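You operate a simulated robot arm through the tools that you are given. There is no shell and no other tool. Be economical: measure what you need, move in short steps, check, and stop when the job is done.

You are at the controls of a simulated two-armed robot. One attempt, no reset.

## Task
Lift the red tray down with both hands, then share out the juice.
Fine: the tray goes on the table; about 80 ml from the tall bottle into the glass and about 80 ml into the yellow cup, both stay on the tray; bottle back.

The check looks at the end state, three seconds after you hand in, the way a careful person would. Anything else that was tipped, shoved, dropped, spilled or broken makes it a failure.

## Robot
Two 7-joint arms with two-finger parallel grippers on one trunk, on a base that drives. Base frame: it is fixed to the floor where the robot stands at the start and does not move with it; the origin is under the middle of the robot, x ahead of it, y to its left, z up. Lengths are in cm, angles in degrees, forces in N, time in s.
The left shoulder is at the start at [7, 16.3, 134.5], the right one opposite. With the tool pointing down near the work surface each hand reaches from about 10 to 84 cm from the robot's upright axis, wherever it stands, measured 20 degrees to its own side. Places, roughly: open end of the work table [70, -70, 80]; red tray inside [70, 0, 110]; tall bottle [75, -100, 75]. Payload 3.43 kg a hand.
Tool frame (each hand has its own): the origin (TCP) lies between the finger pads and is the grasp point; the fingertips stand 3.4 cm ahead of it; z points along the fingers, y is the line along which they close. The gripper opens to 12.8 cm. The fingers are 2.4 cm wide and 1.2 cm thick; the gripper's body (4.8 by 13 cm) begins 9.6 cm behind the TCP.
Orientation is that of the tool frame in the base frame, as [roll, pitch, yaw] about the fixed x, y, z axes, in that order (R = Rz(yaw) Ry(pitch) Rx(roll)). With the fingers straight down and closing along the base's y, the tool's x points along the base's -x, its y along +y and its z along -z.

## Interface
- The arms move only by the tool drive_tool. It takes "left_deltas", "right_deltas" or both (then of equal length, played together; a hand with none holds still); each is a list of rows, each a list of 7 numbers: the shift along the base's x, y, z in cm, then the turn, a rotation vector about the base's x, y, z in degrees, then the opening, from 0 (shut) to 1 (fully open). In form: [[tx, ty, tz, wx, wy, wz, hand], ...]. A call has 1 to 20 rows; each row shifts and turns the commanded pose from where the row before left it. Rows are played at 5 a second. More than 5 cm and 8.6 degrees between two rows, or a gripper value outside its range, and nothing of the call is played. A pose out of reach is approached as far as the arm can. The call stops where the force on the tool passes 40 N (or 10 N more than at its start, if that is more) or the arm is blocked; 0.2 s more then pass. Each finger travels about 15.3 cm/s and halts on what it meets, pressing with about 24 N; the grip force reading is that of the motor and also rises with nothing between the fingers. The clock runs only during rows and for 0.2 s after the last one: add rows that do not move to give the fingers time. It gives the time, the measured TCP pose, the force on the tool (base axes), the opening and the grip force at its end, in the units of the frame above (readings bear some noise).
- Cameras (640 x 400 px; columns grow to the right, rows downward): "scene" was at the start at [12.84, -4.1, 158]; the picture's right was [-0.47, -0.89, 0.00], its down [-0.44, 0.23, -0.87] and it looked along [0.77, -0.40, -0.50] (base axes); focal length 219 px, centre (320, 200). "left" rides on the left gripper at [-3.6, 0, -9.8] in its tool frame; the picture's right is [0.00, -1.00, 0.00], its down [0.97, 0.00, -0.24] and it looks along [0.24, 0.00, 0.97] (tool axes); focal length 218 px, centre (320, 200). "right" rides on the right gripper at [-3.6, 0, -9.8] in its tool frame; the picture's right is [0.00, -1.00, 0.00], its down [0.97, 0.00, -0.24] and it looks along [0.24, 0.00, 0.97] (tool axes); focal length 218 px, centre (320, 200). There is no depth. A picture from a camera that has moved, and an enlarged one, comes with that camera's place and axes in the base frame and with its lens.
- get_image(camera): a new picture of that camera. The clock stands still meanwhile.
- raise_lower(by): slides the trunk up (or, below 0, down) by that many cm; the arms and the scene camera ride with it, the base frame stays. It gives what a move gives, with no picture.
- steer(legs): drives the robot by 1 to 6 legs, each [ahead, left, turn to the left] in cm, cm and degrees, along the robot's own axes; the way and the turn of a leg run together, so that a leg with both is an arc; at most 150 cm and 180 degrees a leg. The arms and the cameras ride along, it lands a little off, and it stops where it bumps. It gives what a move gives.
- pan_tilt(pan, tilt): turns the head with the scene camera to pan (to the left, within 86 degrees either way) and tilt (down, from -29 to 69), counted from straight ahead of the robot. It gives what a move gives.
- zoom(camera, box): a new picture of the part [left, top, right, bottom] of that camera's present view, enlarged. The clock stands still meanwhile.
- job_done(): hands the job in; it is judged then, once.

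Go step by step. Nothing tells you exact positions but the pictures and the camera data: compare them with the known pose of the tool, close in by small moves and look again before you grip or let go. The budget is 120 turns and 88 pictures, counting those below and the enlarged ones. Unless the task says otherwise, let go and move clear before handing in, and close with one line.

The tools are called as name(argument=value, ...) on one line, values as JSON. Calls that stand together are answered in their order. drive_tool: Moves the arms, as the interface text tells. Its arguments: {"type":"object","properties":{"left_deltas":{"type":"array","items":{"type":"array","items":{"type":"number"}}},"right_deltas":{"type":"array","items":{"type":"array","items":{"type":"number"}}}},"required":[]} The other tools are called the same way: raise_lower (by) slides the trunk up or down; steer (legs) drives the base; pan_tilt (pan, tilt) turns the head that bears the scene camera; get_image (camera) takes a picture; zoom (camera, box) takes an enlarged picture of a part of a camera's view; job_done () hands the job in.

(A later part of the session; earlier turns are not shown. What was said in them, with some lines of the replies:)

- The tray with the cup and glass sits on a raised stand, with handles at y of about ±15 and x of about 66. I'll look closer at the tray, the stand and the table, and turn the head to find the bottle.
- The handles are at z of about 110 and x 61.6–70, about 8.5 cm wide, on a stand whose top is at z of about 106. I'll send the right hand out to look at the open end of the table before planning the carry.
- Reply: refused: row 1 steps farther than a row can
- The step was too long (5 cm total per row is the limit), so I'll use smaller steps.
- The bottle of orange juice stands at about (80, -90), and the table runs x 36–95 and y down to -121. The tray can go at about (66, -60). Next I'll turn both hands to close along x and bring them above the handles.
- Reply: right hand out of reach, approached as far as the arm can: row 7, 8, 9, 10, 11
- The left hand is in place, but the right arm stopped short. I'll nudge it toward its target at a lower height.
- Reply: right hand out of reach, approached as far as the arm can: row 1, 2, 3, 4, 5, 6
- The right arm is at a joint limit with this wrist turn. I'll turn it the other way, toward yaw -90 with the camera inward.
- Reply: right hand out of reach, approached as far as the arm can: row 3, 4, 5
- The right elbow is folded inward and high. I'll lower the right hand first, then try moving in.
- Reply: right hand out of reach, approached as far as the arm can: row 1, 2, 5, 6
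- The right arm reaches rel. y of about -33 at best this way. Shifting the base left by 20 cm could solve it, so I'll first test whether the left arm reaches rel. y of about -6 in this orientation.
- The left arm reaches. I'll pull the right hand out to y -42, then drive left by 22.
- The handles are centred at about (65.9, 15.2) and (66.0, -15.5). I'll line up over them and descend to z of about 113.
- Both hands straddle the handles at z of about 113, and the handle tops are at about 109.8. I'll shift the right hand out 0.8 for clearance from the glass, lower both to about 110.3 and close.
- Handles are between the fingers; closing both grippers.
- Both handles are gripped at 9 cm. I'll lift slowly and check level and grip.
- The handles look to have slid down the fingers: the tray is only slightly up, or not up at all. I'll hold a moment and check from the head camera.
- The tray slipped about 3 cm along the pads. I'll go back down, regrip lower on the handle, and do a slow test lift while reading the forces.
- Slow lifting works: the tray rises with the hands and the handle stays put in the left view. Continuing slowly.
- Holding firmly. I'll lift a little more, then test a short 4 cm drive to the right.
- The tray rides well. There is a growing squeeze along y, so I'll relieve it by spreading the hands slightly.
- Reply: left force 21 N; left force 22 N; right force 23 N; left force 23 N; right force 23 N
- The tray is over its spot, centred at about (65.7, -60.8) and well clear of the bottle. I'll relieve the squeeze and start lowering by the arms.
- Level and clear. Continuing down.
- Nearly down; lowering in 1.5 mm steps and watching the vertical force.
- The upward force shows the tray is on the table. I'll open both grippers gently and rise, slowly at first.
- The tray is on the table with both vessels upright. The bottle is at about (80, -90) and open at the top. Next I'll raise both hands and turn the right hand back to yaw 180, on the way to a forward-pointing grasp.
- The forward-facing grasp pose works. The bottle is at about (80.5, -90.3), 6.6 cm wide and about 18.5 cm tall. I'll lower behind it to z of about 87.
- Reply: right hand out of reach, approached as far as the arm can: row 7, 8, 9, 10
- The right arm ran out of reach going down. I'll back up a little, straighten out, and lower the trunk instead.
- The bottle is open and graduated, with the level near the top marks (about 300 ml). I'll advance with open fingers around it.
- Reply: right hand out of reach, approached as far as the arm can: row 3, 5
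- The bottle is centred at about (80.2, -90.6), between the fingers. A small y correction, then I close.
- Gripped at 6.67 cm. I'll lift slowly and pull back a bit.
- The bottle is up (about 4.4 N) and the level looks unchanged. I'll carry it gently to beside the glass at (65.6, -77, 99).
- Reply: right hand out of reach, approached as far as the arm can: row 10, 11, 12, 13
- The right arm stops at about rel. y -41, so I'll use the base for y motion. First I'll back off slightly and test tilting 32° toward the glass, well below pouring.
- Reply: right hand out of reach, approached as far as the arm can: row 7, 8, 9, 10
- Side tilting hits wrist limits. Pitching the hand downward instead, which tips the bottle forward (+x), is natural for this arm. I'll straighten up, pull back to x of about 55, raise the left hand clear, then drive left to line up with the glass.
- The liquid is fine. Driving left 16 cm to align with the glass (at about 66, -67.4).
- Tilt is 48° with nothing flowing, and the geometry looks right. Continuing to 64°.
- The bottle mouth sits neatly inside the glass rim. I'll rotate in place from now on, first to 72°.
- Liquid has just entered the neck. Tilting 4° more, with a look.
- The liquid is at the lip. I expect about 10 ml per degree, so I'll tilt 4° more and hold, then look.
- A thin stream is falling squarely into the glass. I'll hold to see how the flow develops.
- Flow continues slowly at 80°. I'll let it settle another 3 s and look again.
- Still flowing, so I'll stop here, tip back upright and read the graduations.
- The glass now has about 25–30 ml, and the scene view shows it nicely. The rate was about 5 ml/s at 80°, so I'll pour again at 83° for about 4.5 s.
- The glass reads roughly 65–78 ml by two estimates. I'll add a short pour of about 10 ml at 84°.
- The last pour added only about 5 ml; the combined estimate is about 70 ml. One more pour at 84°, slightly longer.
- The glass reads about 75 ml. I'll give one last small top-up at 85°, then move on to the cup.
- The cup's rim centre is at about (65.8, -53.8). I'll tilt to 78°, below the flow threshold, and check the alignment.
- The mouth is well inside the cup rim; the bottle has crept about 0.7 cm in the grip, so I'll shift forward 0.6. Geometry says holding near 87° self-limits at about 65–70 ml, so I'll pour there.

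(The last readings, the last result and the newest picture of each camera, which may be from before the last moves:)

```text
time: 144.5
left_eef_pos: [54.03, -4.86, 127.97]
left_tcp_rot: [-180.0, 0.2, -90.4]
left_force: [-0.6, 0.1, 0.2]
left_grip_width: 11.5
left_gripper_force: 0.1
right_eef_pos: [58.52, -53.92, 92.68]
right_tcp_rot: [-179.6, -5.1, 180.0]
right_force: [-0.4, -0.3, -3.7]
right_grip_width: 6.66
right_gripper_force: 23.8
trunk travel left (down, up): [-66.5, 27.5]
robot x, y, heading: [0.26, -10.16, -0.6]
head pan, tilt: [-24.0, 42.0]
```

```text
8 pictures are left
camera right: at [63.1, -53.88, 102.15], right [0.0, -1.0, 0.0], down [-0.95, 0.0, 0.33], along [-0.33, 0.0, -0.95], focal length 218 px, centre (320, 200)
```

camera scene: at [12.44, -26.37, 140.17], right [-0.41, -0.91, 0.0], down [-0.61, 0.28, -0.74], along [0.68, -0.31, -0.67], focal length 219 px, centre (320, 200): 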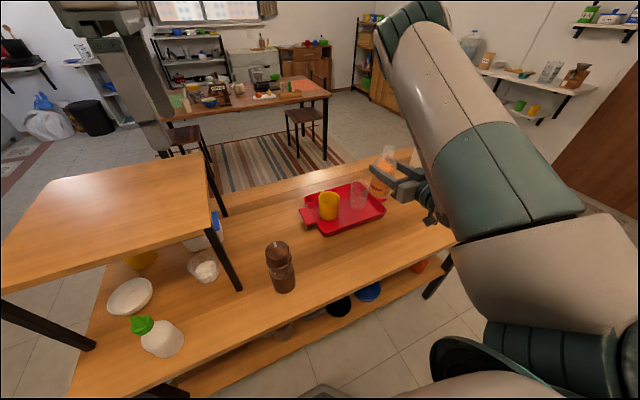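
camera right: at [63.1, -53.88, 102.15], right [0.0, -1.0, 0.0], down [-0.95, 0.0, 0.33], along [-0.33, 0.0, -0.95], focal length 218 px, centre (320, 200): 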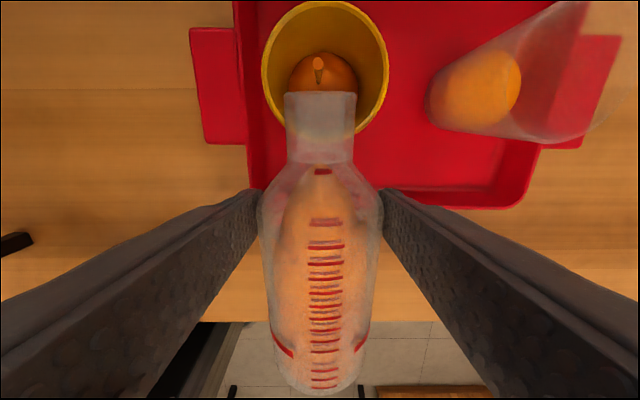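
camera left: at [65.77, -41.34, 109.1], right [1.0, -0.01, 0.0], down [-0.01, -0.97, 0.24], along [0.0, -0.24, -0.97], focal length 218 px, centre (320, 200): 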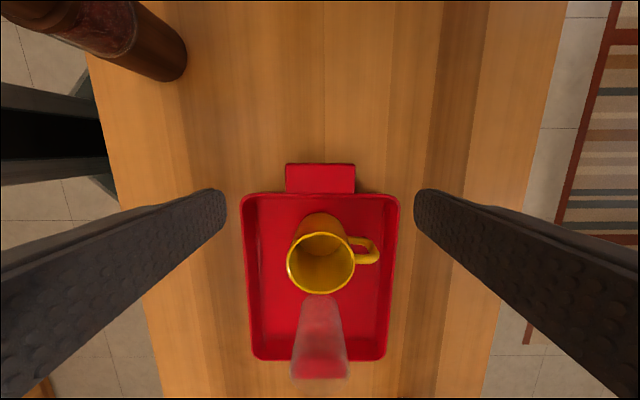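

The stream is going well into the cup. Holding about 4 s more.

drive_tool(right_deltas=[[0, 0, 0, 0, 0, 0, 0], [0, 0, 0, 0, 0, 0, 0], [0, 0, 0, 0, 0, 0, 0], [0, 0, 0, 0, 0, 0, 0], [0, 0, 0, 0, 0, 0, 0], [0, 0, 0, 0, 0, 0, 0], [0, 0, 0, 0, 0, 0, 0], [0, 0, 0, 0, 0, 0, 0], [0, 0, 0, 0, 0, 0, 0], [0, 0, 0, 0, 0, 0, 0], [0, 0, 0, 0, 0, 0, 0], [0, 0, 0, 0, 0, 0, 0], [0, 0, 0, 0, -8, 0, 0], [0, 0, 0, 0, -8, 0, 0], [0, 0, 0, 0, -7, 0, 0]])

drive_tool(right_deltas=[[-0.35, 0, 1.2, 0, -8, 0, 0], [-0.35, 0, 1.2, 0, -8, 0, 0], [-0.35, 0, 1.2, 0, -8, 0, 0], [-0.35, 0, 1.2, 0, -8, 0, 0], [-0.35, 0, 1.2, 0, -8, 0, 0], [-0.35, 0, 1.2, 0, -8, 0, 0], [-0.35, 0, 1.2, 0, -8, 0, 0], [-0.35, 0, 1.4, 0, -8, 0, 0], [-0.6, 0, 0, 0, 0, 0, 0], [0, 0, 0, 0, 0, 0, 0], [0, 0, 0, 0, 0, 0, 0]])

zoom(camera="right", box=[250, 140, 390, 380])

zoom(camera="scene", box=[330, 160, 420, 220])

```text
time: 147.7
left_eef_pos: [53.94, -4.96, 127.97]
left_tcp_rot: [180.0, 0.1, -90.3]
left_force: [0.5, -0.4, 0.7]
left_grip_width: 11.54
left_gripper_force: 0.0
right_eef_pos: [58.76, -53.93, 92.64]
right_tcp_rot: [-179.7, 18.0, -180.0]
right_force: [-0.1, -0.3, -1.6]
right_grip_width: 6.66
right_gripper_force: 24.1
trunk travel left (down, up): [-66.5, 27.5]
robot x, y, heading: [0.34, -10.0, -0.5]
head pan, tilt: [-24.0, 42.0]
```

```text
time: 150.1
left_eef_pos: [53.91, -4.96, 128.01]
left_tcp_rot: [179.9, 0.2, -90.5]
left_force: [0.3, 0.3, -0.4]
left_grip_width: 11.52
left_gripper_force: 0.1
right_eef_pos: [55.22, -53.98, 102.44]
right_tcp_rot: [179.7, 82.0, 179.4]
right_force: [0.9, -0.4, -2.0]
right_grip_width: 6.65
right_gripper_force: 24.1
trunk travel left (down, up): [-66.5, 27.5]
robot x, y, heading: [0.02, -9.75, -0.5]
head pan, tilt: [-24.0, 42.0]
```

```text
1.67 times, centred on (320, 260) of right
camera zoom: at [46.06, -54.02, 107.37], right [-0.01, -1.0, 0.0], down [-0.37, 0.0, -0.93], along [0.93, 0.0, -0.37], focal length 364 px, centre (320, 100)
```

zoom: 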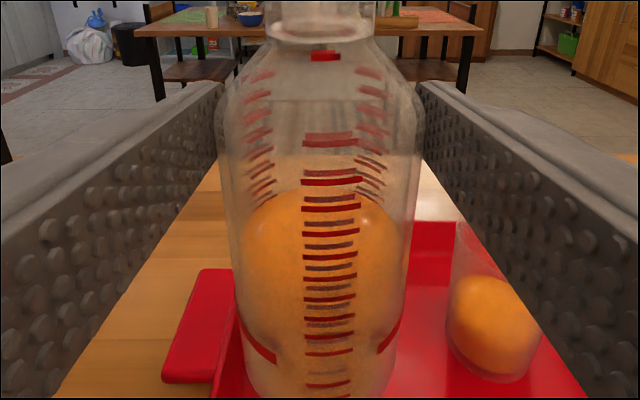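

```text
6.67 times, centred on (375, 190) of scene
camera zoom: at [12.45, -13.46, 140.18], right [-0.41, -0.91, 0.0], down [-0.61, 0.28, -0.74], along [0.68, -0.31, -0.67], focal length 1463 px, centre (-47, 267)
```

zoom: 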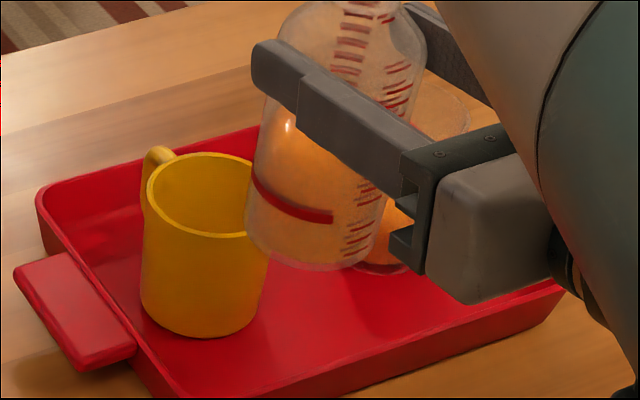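

The bottle graduations say the cup has about 38 ml so far, and the glass about 80. I'll pour again at 90° for about 5 s.

drive_tool(right_deltas=[[0.4, 0, -1.2, 0, 8, 0, 0], [0.4, 0, -1.2, 0, 8, 0, 0], [0.4, 0, -1.2, 0, 8, 0, 0], [0.4, 0, -1.2, 0, 8, 0, 0], [0.4, 0, -1.2, 0, 8, 0, 0], [0.4, 0, -1.2, 0, 8, 0, 0], [0.4, 0, -1.2, 0, 8, 0, 0], [0.4, 0, -1.2, 0, 8, 0, 0], [0.3, 0, 0, 0, 8, 0, 0], [0, 0, 0, 0, 7, 0, 0]])

drive_tool(right_deltas=[[0, 0, 0, 0, 6, 0, 0], [0, 0, 0, 0, 5, 0, 0], [0, 0, 0, 0, 0, 0, 0], [0, 0, 0, 0, 0, 0, 0], [0, 0, 0, 0, 0, 0, 0], [0, 0, 0, 0, 0, 0, 0], [0, 0, 0, 0, 0, 0, 0], [0, 0, 0, 0, 0, 0, 0], [0, 0, 0, 0, 0, 0, 0], [0, 0, 0, 0, 0, 0, 0], [0, 0, 0, 0, 0, 0, 0], [0, 0, 0, 0, 0, 0, 0], [0, 0, 0, 0, 0, 0, 0], [0, 0, 0, 0, 0, 0, 0], [0, 0, 0, 0, 0, 0, 0], [0, 0, 0, 0, 0, 0, 0], [0, 0, 0, 0, 0, 0, 0], [0, 0, 0, 0, 0, 0, 0], [0, 0, 0, 0, -8, 0, 0], [0, 0, 0, 0, -8, 0, 0]])

drive_tool(right_deltas=[[0, 0, 0, 0, -8, 0, 0], [-0.4, 0, 1.2, 0, -8, 0, 0], [-0.4, 0, 1.2, 0, -8, 0, 0], [-0.4, 0, 1.2, 0, -8, 0, 0], [-0.4, 0, 1.2, 0, -8, 0, 0], [-0.4, 0, 1.2, 0, -8, 0, 0], [-0.4, 0, 1.2, 0, -8, 0, 0], [-0.4, 0, 1.2, 0, -8, 0, 0], [-0.4, 0, 1.2, 0, -8, 0, 0], [-0.3, 0, 0, 0, -2, 0, 0], [0, 0, 0, 0, 0, 0, 0], [0, 0, 0, 0, 0, 0, 0]])

zoom(camera="right", box=[250, 140, 390, 380])

```text
time: 152.3
left_eef_pos: [54.13, -5.09, 127.87]
left_tcp_rot: [179.9, 0.2, -90.5]
left_force: [0.0, 0.3, -0.1]
left_grip_width: 11.53
left_gripper_force: 0.0
right_eef_pos: [58.77, -53.97, 92.85]
right_tcp_rot: [-179.7, 2.8, 179.9]
right_force: [-0.2, -0.5, -2.5]
right_grip_width: 6.65
right_gripper_force: 23.6
trunk travel left (down, up): [-66.5, 27.5]
robot x, y, heading: [-0.12, -10.04, -0.5]
head pan, tilt: [-24.0, 42.0]
```

```text
time: 156.5
left_eef_pos: [53.92, -4.85, 127.98]
left_tcp_rot: [179.9, 0.2, -90.4]
left_force: [0.0, -0.4, 0.1]
left_grip_width: 11.51
left_gripper_force: 0.0
right_eef_pos: [58.69, -53.87, 92.88]
right_tcp_rot: [-179.7, 8.0, -180.0]
right_force: [-0.4, 0.3, -2.0]
right_grip_width: 6.64
right_gripper_force: 23.9
trunk travel left (down, up): [-66.5, 27.5]
robot x, y, heading: [-0.14, -10.21, -0.3]
head pan, tilt: [-24.0, 42.0]
```

```text
time: 159.1
left_eef_pos: [53.98, -4.95, 127.97]
left_tcp_rot: [180.0, 0.3, -90.2]
left_force: [-0.2, -0.3, -0.5]
left_grip_width: 11.51
left_gripper_force: 0.1
right_eef_pos: [55.19, -53.99, 102.45]
right_tcp_rot: [179.9, 82.0, 179.4]
right_force: [0.1, -0.6, -2.9]
right_grip_width: 6.67
right_gripper_force: 23.9
trunk travel left (down, up): [-66.5, 27.5]
robot x, y, heading: [0.19, -9.91, -0.3]
head pan, tilt: [-24.0, 42.0]
```

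```text
1.67 times, centred on (320, 260) of right
camera zoom: at [45.97, -53.94, 107.43], right [-0.01, -1.0, 0.0], down [-0.37, 0.0, -0.93], along [0.93, 0.0, -0.37], focal length 364 px, centre (320, 100)
```

zoom: 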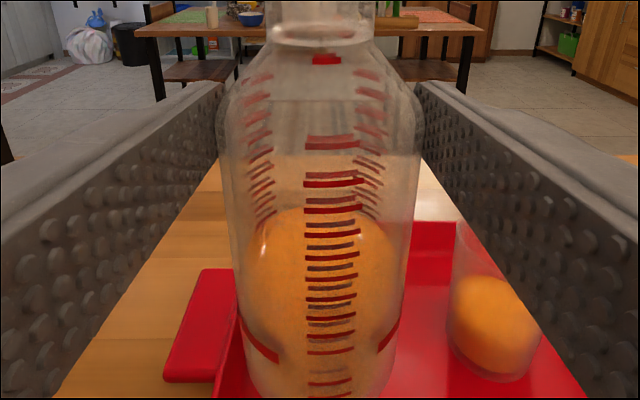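

The cup is at about 62 ml. One more pour at 91° for about 2.6 s to add about 18 ml.

drive_tool(right_deltas=[[0.4, 0, -1.2, 0, 8, 0, 0], [0.4, 0, -1.2, 0, 8, 0, 0], [0.4, 0, -1.2, 0, 8, 0, 0], [0.4, 0, -1.2, 0, 8, 0, 0], [0.4, 0, -1.2, 0, 8, 0, 0], [0.4, 0, -1.2, 0, 8, 0, 0], [0.4, 0, -1.2, 0, 8, 0, 0], [0.4, 0, -1.2, 0, 8, 0, 0], [0.3, 0, 0, 0, 8, 0, 0], [0, 0, 0, 0, 8, 0, 0]])

drive_tool(right_deltas=[[0, 0, 0, 0, 6, 0, 0], [0, 0, 0, 0, 5, 0, 0], [0, 0, 0, 0, 0, 0, 0], [0, 0, 0, 0, 0, 0, 0], [0, 0, 0, 0, 0, 0, 0], [0, 0, 0, 0, 0, 0, 0], [0, 0, 0, 0, 0, 0, 0], [0, 0, 0, 0, 0, 0, 0], [0, 0, 0, 0, 0, 0, 0], [0, 0, 0, 0, 0, 0, 0], [0, 0, 0, 0, 0, 0, 0], [0, 0, 0, 0, 0, 0, 0], [0, 0, 0, 0, 0, 0, 0], [0, 0, 0, 0, 0, 0, 0], [0, 0, 0, 0, -8, 0, 0], [0, 0, 0, 0, -8, 0, 0]])

drive_tool(right_deltas=[[0, 0, 0, 0, -8, 0, 0], [-0.4, 0, 1.2, 0, -8, 0, 0], [-0.4, 0, 1.2, 0, -8, 0, 0], [-0.4, 0, 1.2, 0, -8, 0, 0], [-0.4, 0, 1.2, 0, -8, 0, 0], [-0.4, 0, 1.2, 0, -8, 0, 0], [-0.4, 0, 1.2, 0, -8, 0, 0], [-0.4, 0, 1.2, 0, -8, 0, 0], [-0.4, 0, 1.2, 0, -8, 0, 0], [-0.3, 0, 0, 0, -3, 0, 0], [0, 0, 0, 0, 0, 0, 0], [0, 0, 0, 0, 0, 0, 0]])

zoom(camera="right", box=[250, 140, 390, 380])

```text
time: 161.3
left_eef_pos: [54.15, -4.99, 127.93]
left_tcp_rot: [180.0, 0.2, -90.4]
left_force: [-0.5, 0.4, -0.1]
left_grip_width: 11.55
left_gripper_force: 0.0
right_eef_pos: [58.68, -53.87, 92.78]
right_tcp_rot: [-179.7, 1.8, -180.0]
right_force: [0.6, -0.6, -2.9]
right_grip_width: 6.65
right_gripper_force: 23.9
trunk travel left (down, up): [-66.5, 27.5]
robot x, y, heading: [0.24, -9.74, -0.5]
head pan, tilt: [-24.0, 42.0]
```

```text
time: 164.7
left_eef_pos: [53.98, -4.83, 128.01]
left_tcp_rot: [-179.9, 0.2, -90.5]
left_force: [0.1, 0.0, 0.1]
left_grip_width: 11.52
left_gripper_force: 0.1
right_eef_pos: [58.64, -53.88, 92.97]
right_tcp_rot: [-179.7, 7.0, -179.9]
right_force: [-0.5, 0.1, -3.1]
right_grip_width: 6.64
right_gripper_force: 24.6
trunk travel left (down, up): [-66.5, 27.5]
robot x, y, heading: [-0.02, -9.85, -0.6]
head pan, tilt: [-24.0, 42.0]
```

```text
time: 167.3
left_eef_pos: [53.99, -4.96, 128.02]
left_tcp_rot: [-179.9, 0.1, -90.5]
left_force: [0.3, 0.3, 0.4]
left_grip_width: 11.54
left_gripper_force: 0.1
right_eef_pos: [55.03, -53.91, 102.46]
right_tcp_rot: [179.9, 82.0, 179.6]
right_force: [0.0, -0.1, -1.9]
right_grip_width: 6.62
right_gripper_force: 24.5
trunk travel left (down, up): [-66.5, 27.5]
robot x, y, heading: [0.06, -9.73, -0.5]
head pan, tilt: [-24.0, 42.0]
```

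```text
1.67 times, centred on (320, 260) of right
camera zoom: at [45.95, -53.9, 107.44], right [-0.01, -1.0, 0.0], down [-0.37, 0.0, -0.93], along [0.93, 0.0, -0.37], focal length 364 px, centre (320, 100)
```

zoom: 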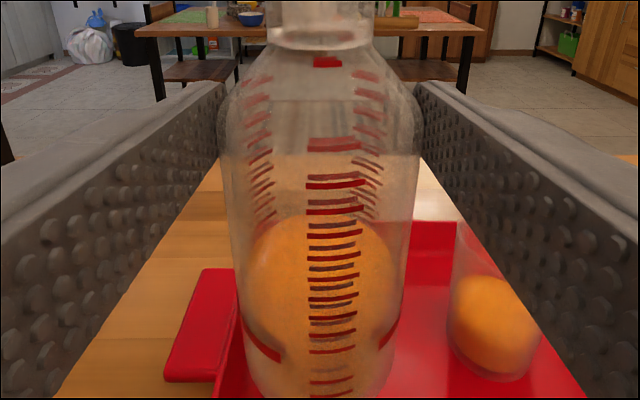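

Total drawn is about 158 ml, with the glass near 80 and the cup near 75–78, so I'll stop pouring. Now I'll drive back right to return the bottle.

steer(legs=[[0, -33, 0]])

drive_tool(right_deltas=[[0.5, -0.8, 0, 0, 0, 0, 0], [1, -0.8, 0, 0, 0, 0, 0], [1, -0.8, 0, 0, 0, 0, 0], [1, -0.8, 0, 0, 0, 0, 0], [1, -0.7, 0, 0, 0, 0, 0], [1, 0, 0, 0, 0, 0, 0], [1, 0, 0, 0, 0, 0, 0], [1, 0, 0, 0, 0, 0, 0], [1, 0, 0, 0, 0, 0, 0], [1, 0, 0, 0, 0, 0, 0], [1, 0, 0, 0, 0, 0, 0], [1, 0, 0, 0, 0, 0, 0], [1, 0, 0, 0, 0, 0, 0], [1, 0, 0, 0, 0, 0, 0], [1, 0, 0, 0, 0, 0, 0], [0, 0, 0, 0, 0, 0, 0]])

```text
time: 169.5
left_eef_pos: [53.76, -36.81, 127.97]
left_tcp_rot: [-180.0, 0.2, -90.2]
left_force: [0.1, 0.3, -0.3]
left_grip_width: 11.53
left_gripper_force: 0.0
right_eef_pos: [55.15, -85.87, 102.46]
right_tcp_rot: [-179.8, 81.9, -179.8]
right_force: [-0.3, -0.8, -2.2]
right_grip_width: 6.63
right_gripper_force: 23.8
trunk travel left (down, up): [-66.5, 27.5]
robot x, y, heading: [-0.82, -41.94, -0.2]
head pan, tilt: [-24.0, 42.0]
```

```text
time: 172.9
left_eef_pos: [53.78, -36.78, 127.97]
left_tcp_rot: [-180.0, 0.2, -90.2]
left_force: [0.2, 0.1, -0.2]
left_grip_width: 11.54
left_gripper_force: 0.1
right_eef_pos: [69.63, -89.56, 102.55]
right_tcp_rot: [-179.9, 81.9, 179.9]
right_force: [-0.5, 0.8, -2.9]
right_grip_width: 6.61
right_gripper_force: 24.1
trunk travel left (down, up): [-66.5, 27.5]
robot x, y, heading: [0.21, -42.39, -0.1]
head pan, tilt: [-24.0, 42.0]
```

drive_tool(right_deltas=[[0.7, -0.1, -0.7, 0, 0, 0, 0], [0.75, -0.1, -0.75, 0, 0, 0, 0], [0.75, -0.1, -0.75, 0, 0, 0, 0], [0.75, -0.1, -0.75, 0, 0, 0, 0], [0.75, -0.1, -0.75, 0, 0, 0, 0], [0.75, -0.1, -0.75, 0, 0, 0, 0], [0.75, -0.1, -0.75, 0, 0, 0, 0], [0.75, -0.1, -0.75, 0, 0, 0, 0], [0.75, -0.1, -0.75, 0, 0, 0, 0], [0.75, -0.1, -0.75, 0, 0, 0, 0], [0.75, -0.1, -0.75, 0, 0, 0, 0], [0.75, 0, -0.75, 0, 0, 0, 0], [0.75, 0, -0.75, 0, 0, 0, 0], [0.5, 0, -0.5, 0, 0, 0, 0], [0, 0, 0, 0, 0, 0, 0]])

```text
time: 176.1
left_eef_pos: [53.81, -36.86, 127.96]
left_tcp_rot: [-180.0, 0.2, -90.1]
left_force: [-0.7, 0.6, 0.0]
left_grip_width: 11.52
left_gripper_force: 0.1
right_eef_pos: [79.82, -91.27, 92.53]
right_tcp_rot: [179.5, 81.4, -180.0]
right_force: [-0.2, 0.5, -1.7]
right_grip_width: 6.64
right_gripper_force: 23.5
right hand out of reach, approached as far as the arm can: row 14
trunk travel left (down, up): [-66.5, 27.5]
robot x, y, heading: [0.12, -41.66, -0.4]
head pan, tilt: [-24.0, 42.0]
```

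Just at the reach edge, so I'll lower the rest with the trunk in small steps, watching the force.

raise_lower(by=-2.4)

get_image(camera="right")

```text
time: 176.8
left_eef_pos: [53.72, -36.87, 125.54]
left_tcp_rot: [-179.9, 0.2, -90.2]
left_force: [0.2, 0.5, 0.4]
left_grip_width: 11.54
left_gripper_force: 0.0
right_eef_pos: [79.68, -91.31, 90.16]
right_tcp_rot: [179.5, 81.6, 180.0]
right_force: [-1.0, 0.7, -1.4]
right_grip_width: 6.66
right_gripper_force: 23.7
trunk travel left (down, up): [-64.1, 29.9]
robot x, y, heading: [-0.19, -42.08, -0.5]
head pan, tilt: [-24.0, 42.0]
```

```text
3 pictures are left
camera right: at [70.6, -91.43, 95.23], right [0.01, -1.0, 0.0], down [-0.38, 0.0, -0.93], along [0.93, 0.01, -0.38], focal length 218 px, centre (320, 200)
```

right: 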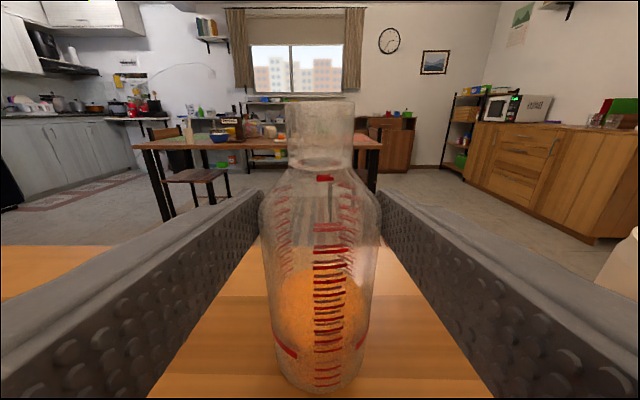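

raise_lower(by=-0.4)

raise_lower(by=-0.3)

```text
time: 177.3
left_eef_pos: [53.67, -36.79, 125.16]
left_tcp_rot: [-179.9, 0.2, -90.2]
left_force: [-0.6, 0.4, 0.4]
left_grip_width: 11.5
left_gripper_force: 0.0
right_eef_pos: [79.8, -91.34, 89.87]
right_tcp_rot: [179.6, 81.6, -180.0]
right_force: [-0.4, -0.3, -2.8]
right_grip_width: 6.65
right_gripper_force: 24.2
trunk travel left (down, up): [-63.7, 30.3]
robot x, y, heading: [-0.44, -42.33, -0.2]
head pan, tilt: [-24.0, 42.0]
```

```text
time: 177.8
left_eef_pos: [53.72, -36.88, 124.9]
left_tcp_rot: [179.9, 0.1, -90.1]
left_force: [-1.0, 0.1, 0.0]
left_grip_width: 11.52
left_gripper_force: 0.1
right_eef_pos: [79.79, -91.34, 89.81]
right_tcp_rot: [179.9, 81.8, -179.7]
right_force: [1.2, -1.2, 4.3]
right_grip_width: 6.67
right_gripper_force: 23.8
trunk travel left (down, up): [-63.4, 30.6]
robot x, y, heading: [-0.05, -42.03, -0.5]
head pan, tilt: [-24.0, 42.0]
```

Contact: the bottle stands on the table. Releasing slowly and backing straight out.

drive_tool(right_deltas=[[0, 0, 0, 0, 0, 0, 0.53], [0, 0, 0, 0, 0, 0, 0.56], [0, 0, 0, 0, 0, 0, 0.62], [0, 0, 0, 0, 0, 0, 0.75], [0, 0, 0, 0, 0, 0, 0.85], [0, 0, 0, 0, 0, 0, 0.85], [-1, 0, 0, 0, 0, 0, 0.85], [-2, 0, 0, 0, 0, 0, 0.85], [-2, 0, 0, 0, 0, 0, 0.85], [-2, 0, 0, 0, 0, 0, 0.85], [-2, 0, 0, 0, 0, 0, 0.85], [-2, 0, 0, 0, 0, 0, 0.85], [-2, 0, 1, 0, 0, 0, 0.85], [-2, 0, 2, 0, 0, 0, 0.85], [-2, 0, 3, 0, 0, 0, 0.85], [0, 0, 4, 0, 0, 0, 0.85], [0, 0, 4, 0, 0, 0, 0.85], [0, 0, 4, 0, 0, 0, 0.85], [0, 0, 0, 0, 0, 0, 0.85]])

get_image(camera="right")

```text
time: 181.8
left_eef_pos: [53.69, -36.81, 124.79]
left_tcp_rot: [179.9, 0.2, -90.2]
left_force: [0.3, 1.1, -0.7]
left_grip_width: 11.5
left_gripper_force: 0.1
right_eef_pos: [62.7, -91.33, 107.51]
right_tcp_rot: [179.4, 81.6, 179.8]
right_force: [0.5, 0.0, -0.4]
right_grip_width: 10.85
right_gripper_force: 0.2
trunk travel left (down, up): [-63.4, 30.6]
robot x, y, heading: [0.03, -41.96, -0.4]
head pan, tilt: [-24.0, 42.0]
```

```text
2 pictures are left
camera right: at [53.6, -91.39, 112.58], right [0.01, -1.0, 0.0], down [-0.38, 0.0, -0.92], along [0.92, 0.01, -0.38], focal length 218 px, centre (320, 200)
```

right: 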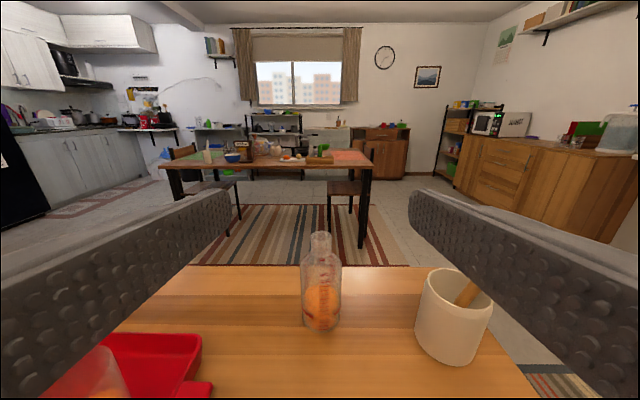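

The bottle stands upright back at its spot. A last check of the tray.

zoom(camera="scene", box=[240, 150, 390, 250])

```text
4.00 times, centred on (315, 200) of scene
camera zoom: at [12.37, -45.53, 137.07], right [-0.41, -0.91, 0.0], down [-0.61, 0.28, -0.74], along [0.68, -0.31, -0.67], focal length 878 px, centre (340, 200)
```

zoom: 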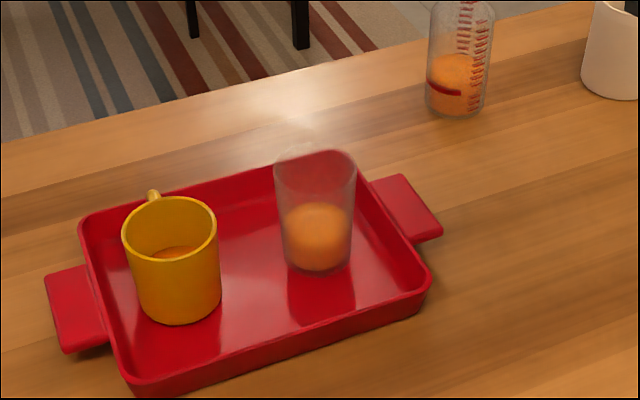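

The tray sits flat, cup and glass stand upright on it with juice, nothing looks spilled, the bottle is back in place and both hands are clear. I'm handing in.

job_done()

```text
The job is handed in.
```

The red tray is on the table with about 80 ml of juice in the glass and roughly 75–80 ml in the yellow cup, and the bottle is back where it stood. I estimated the amounts from camera views, so they may be off by several ml. On the first lift the tray slipped about 3 cm in the grippers. I set it back down and regripped, and nothing tipped or spilled that I could see.
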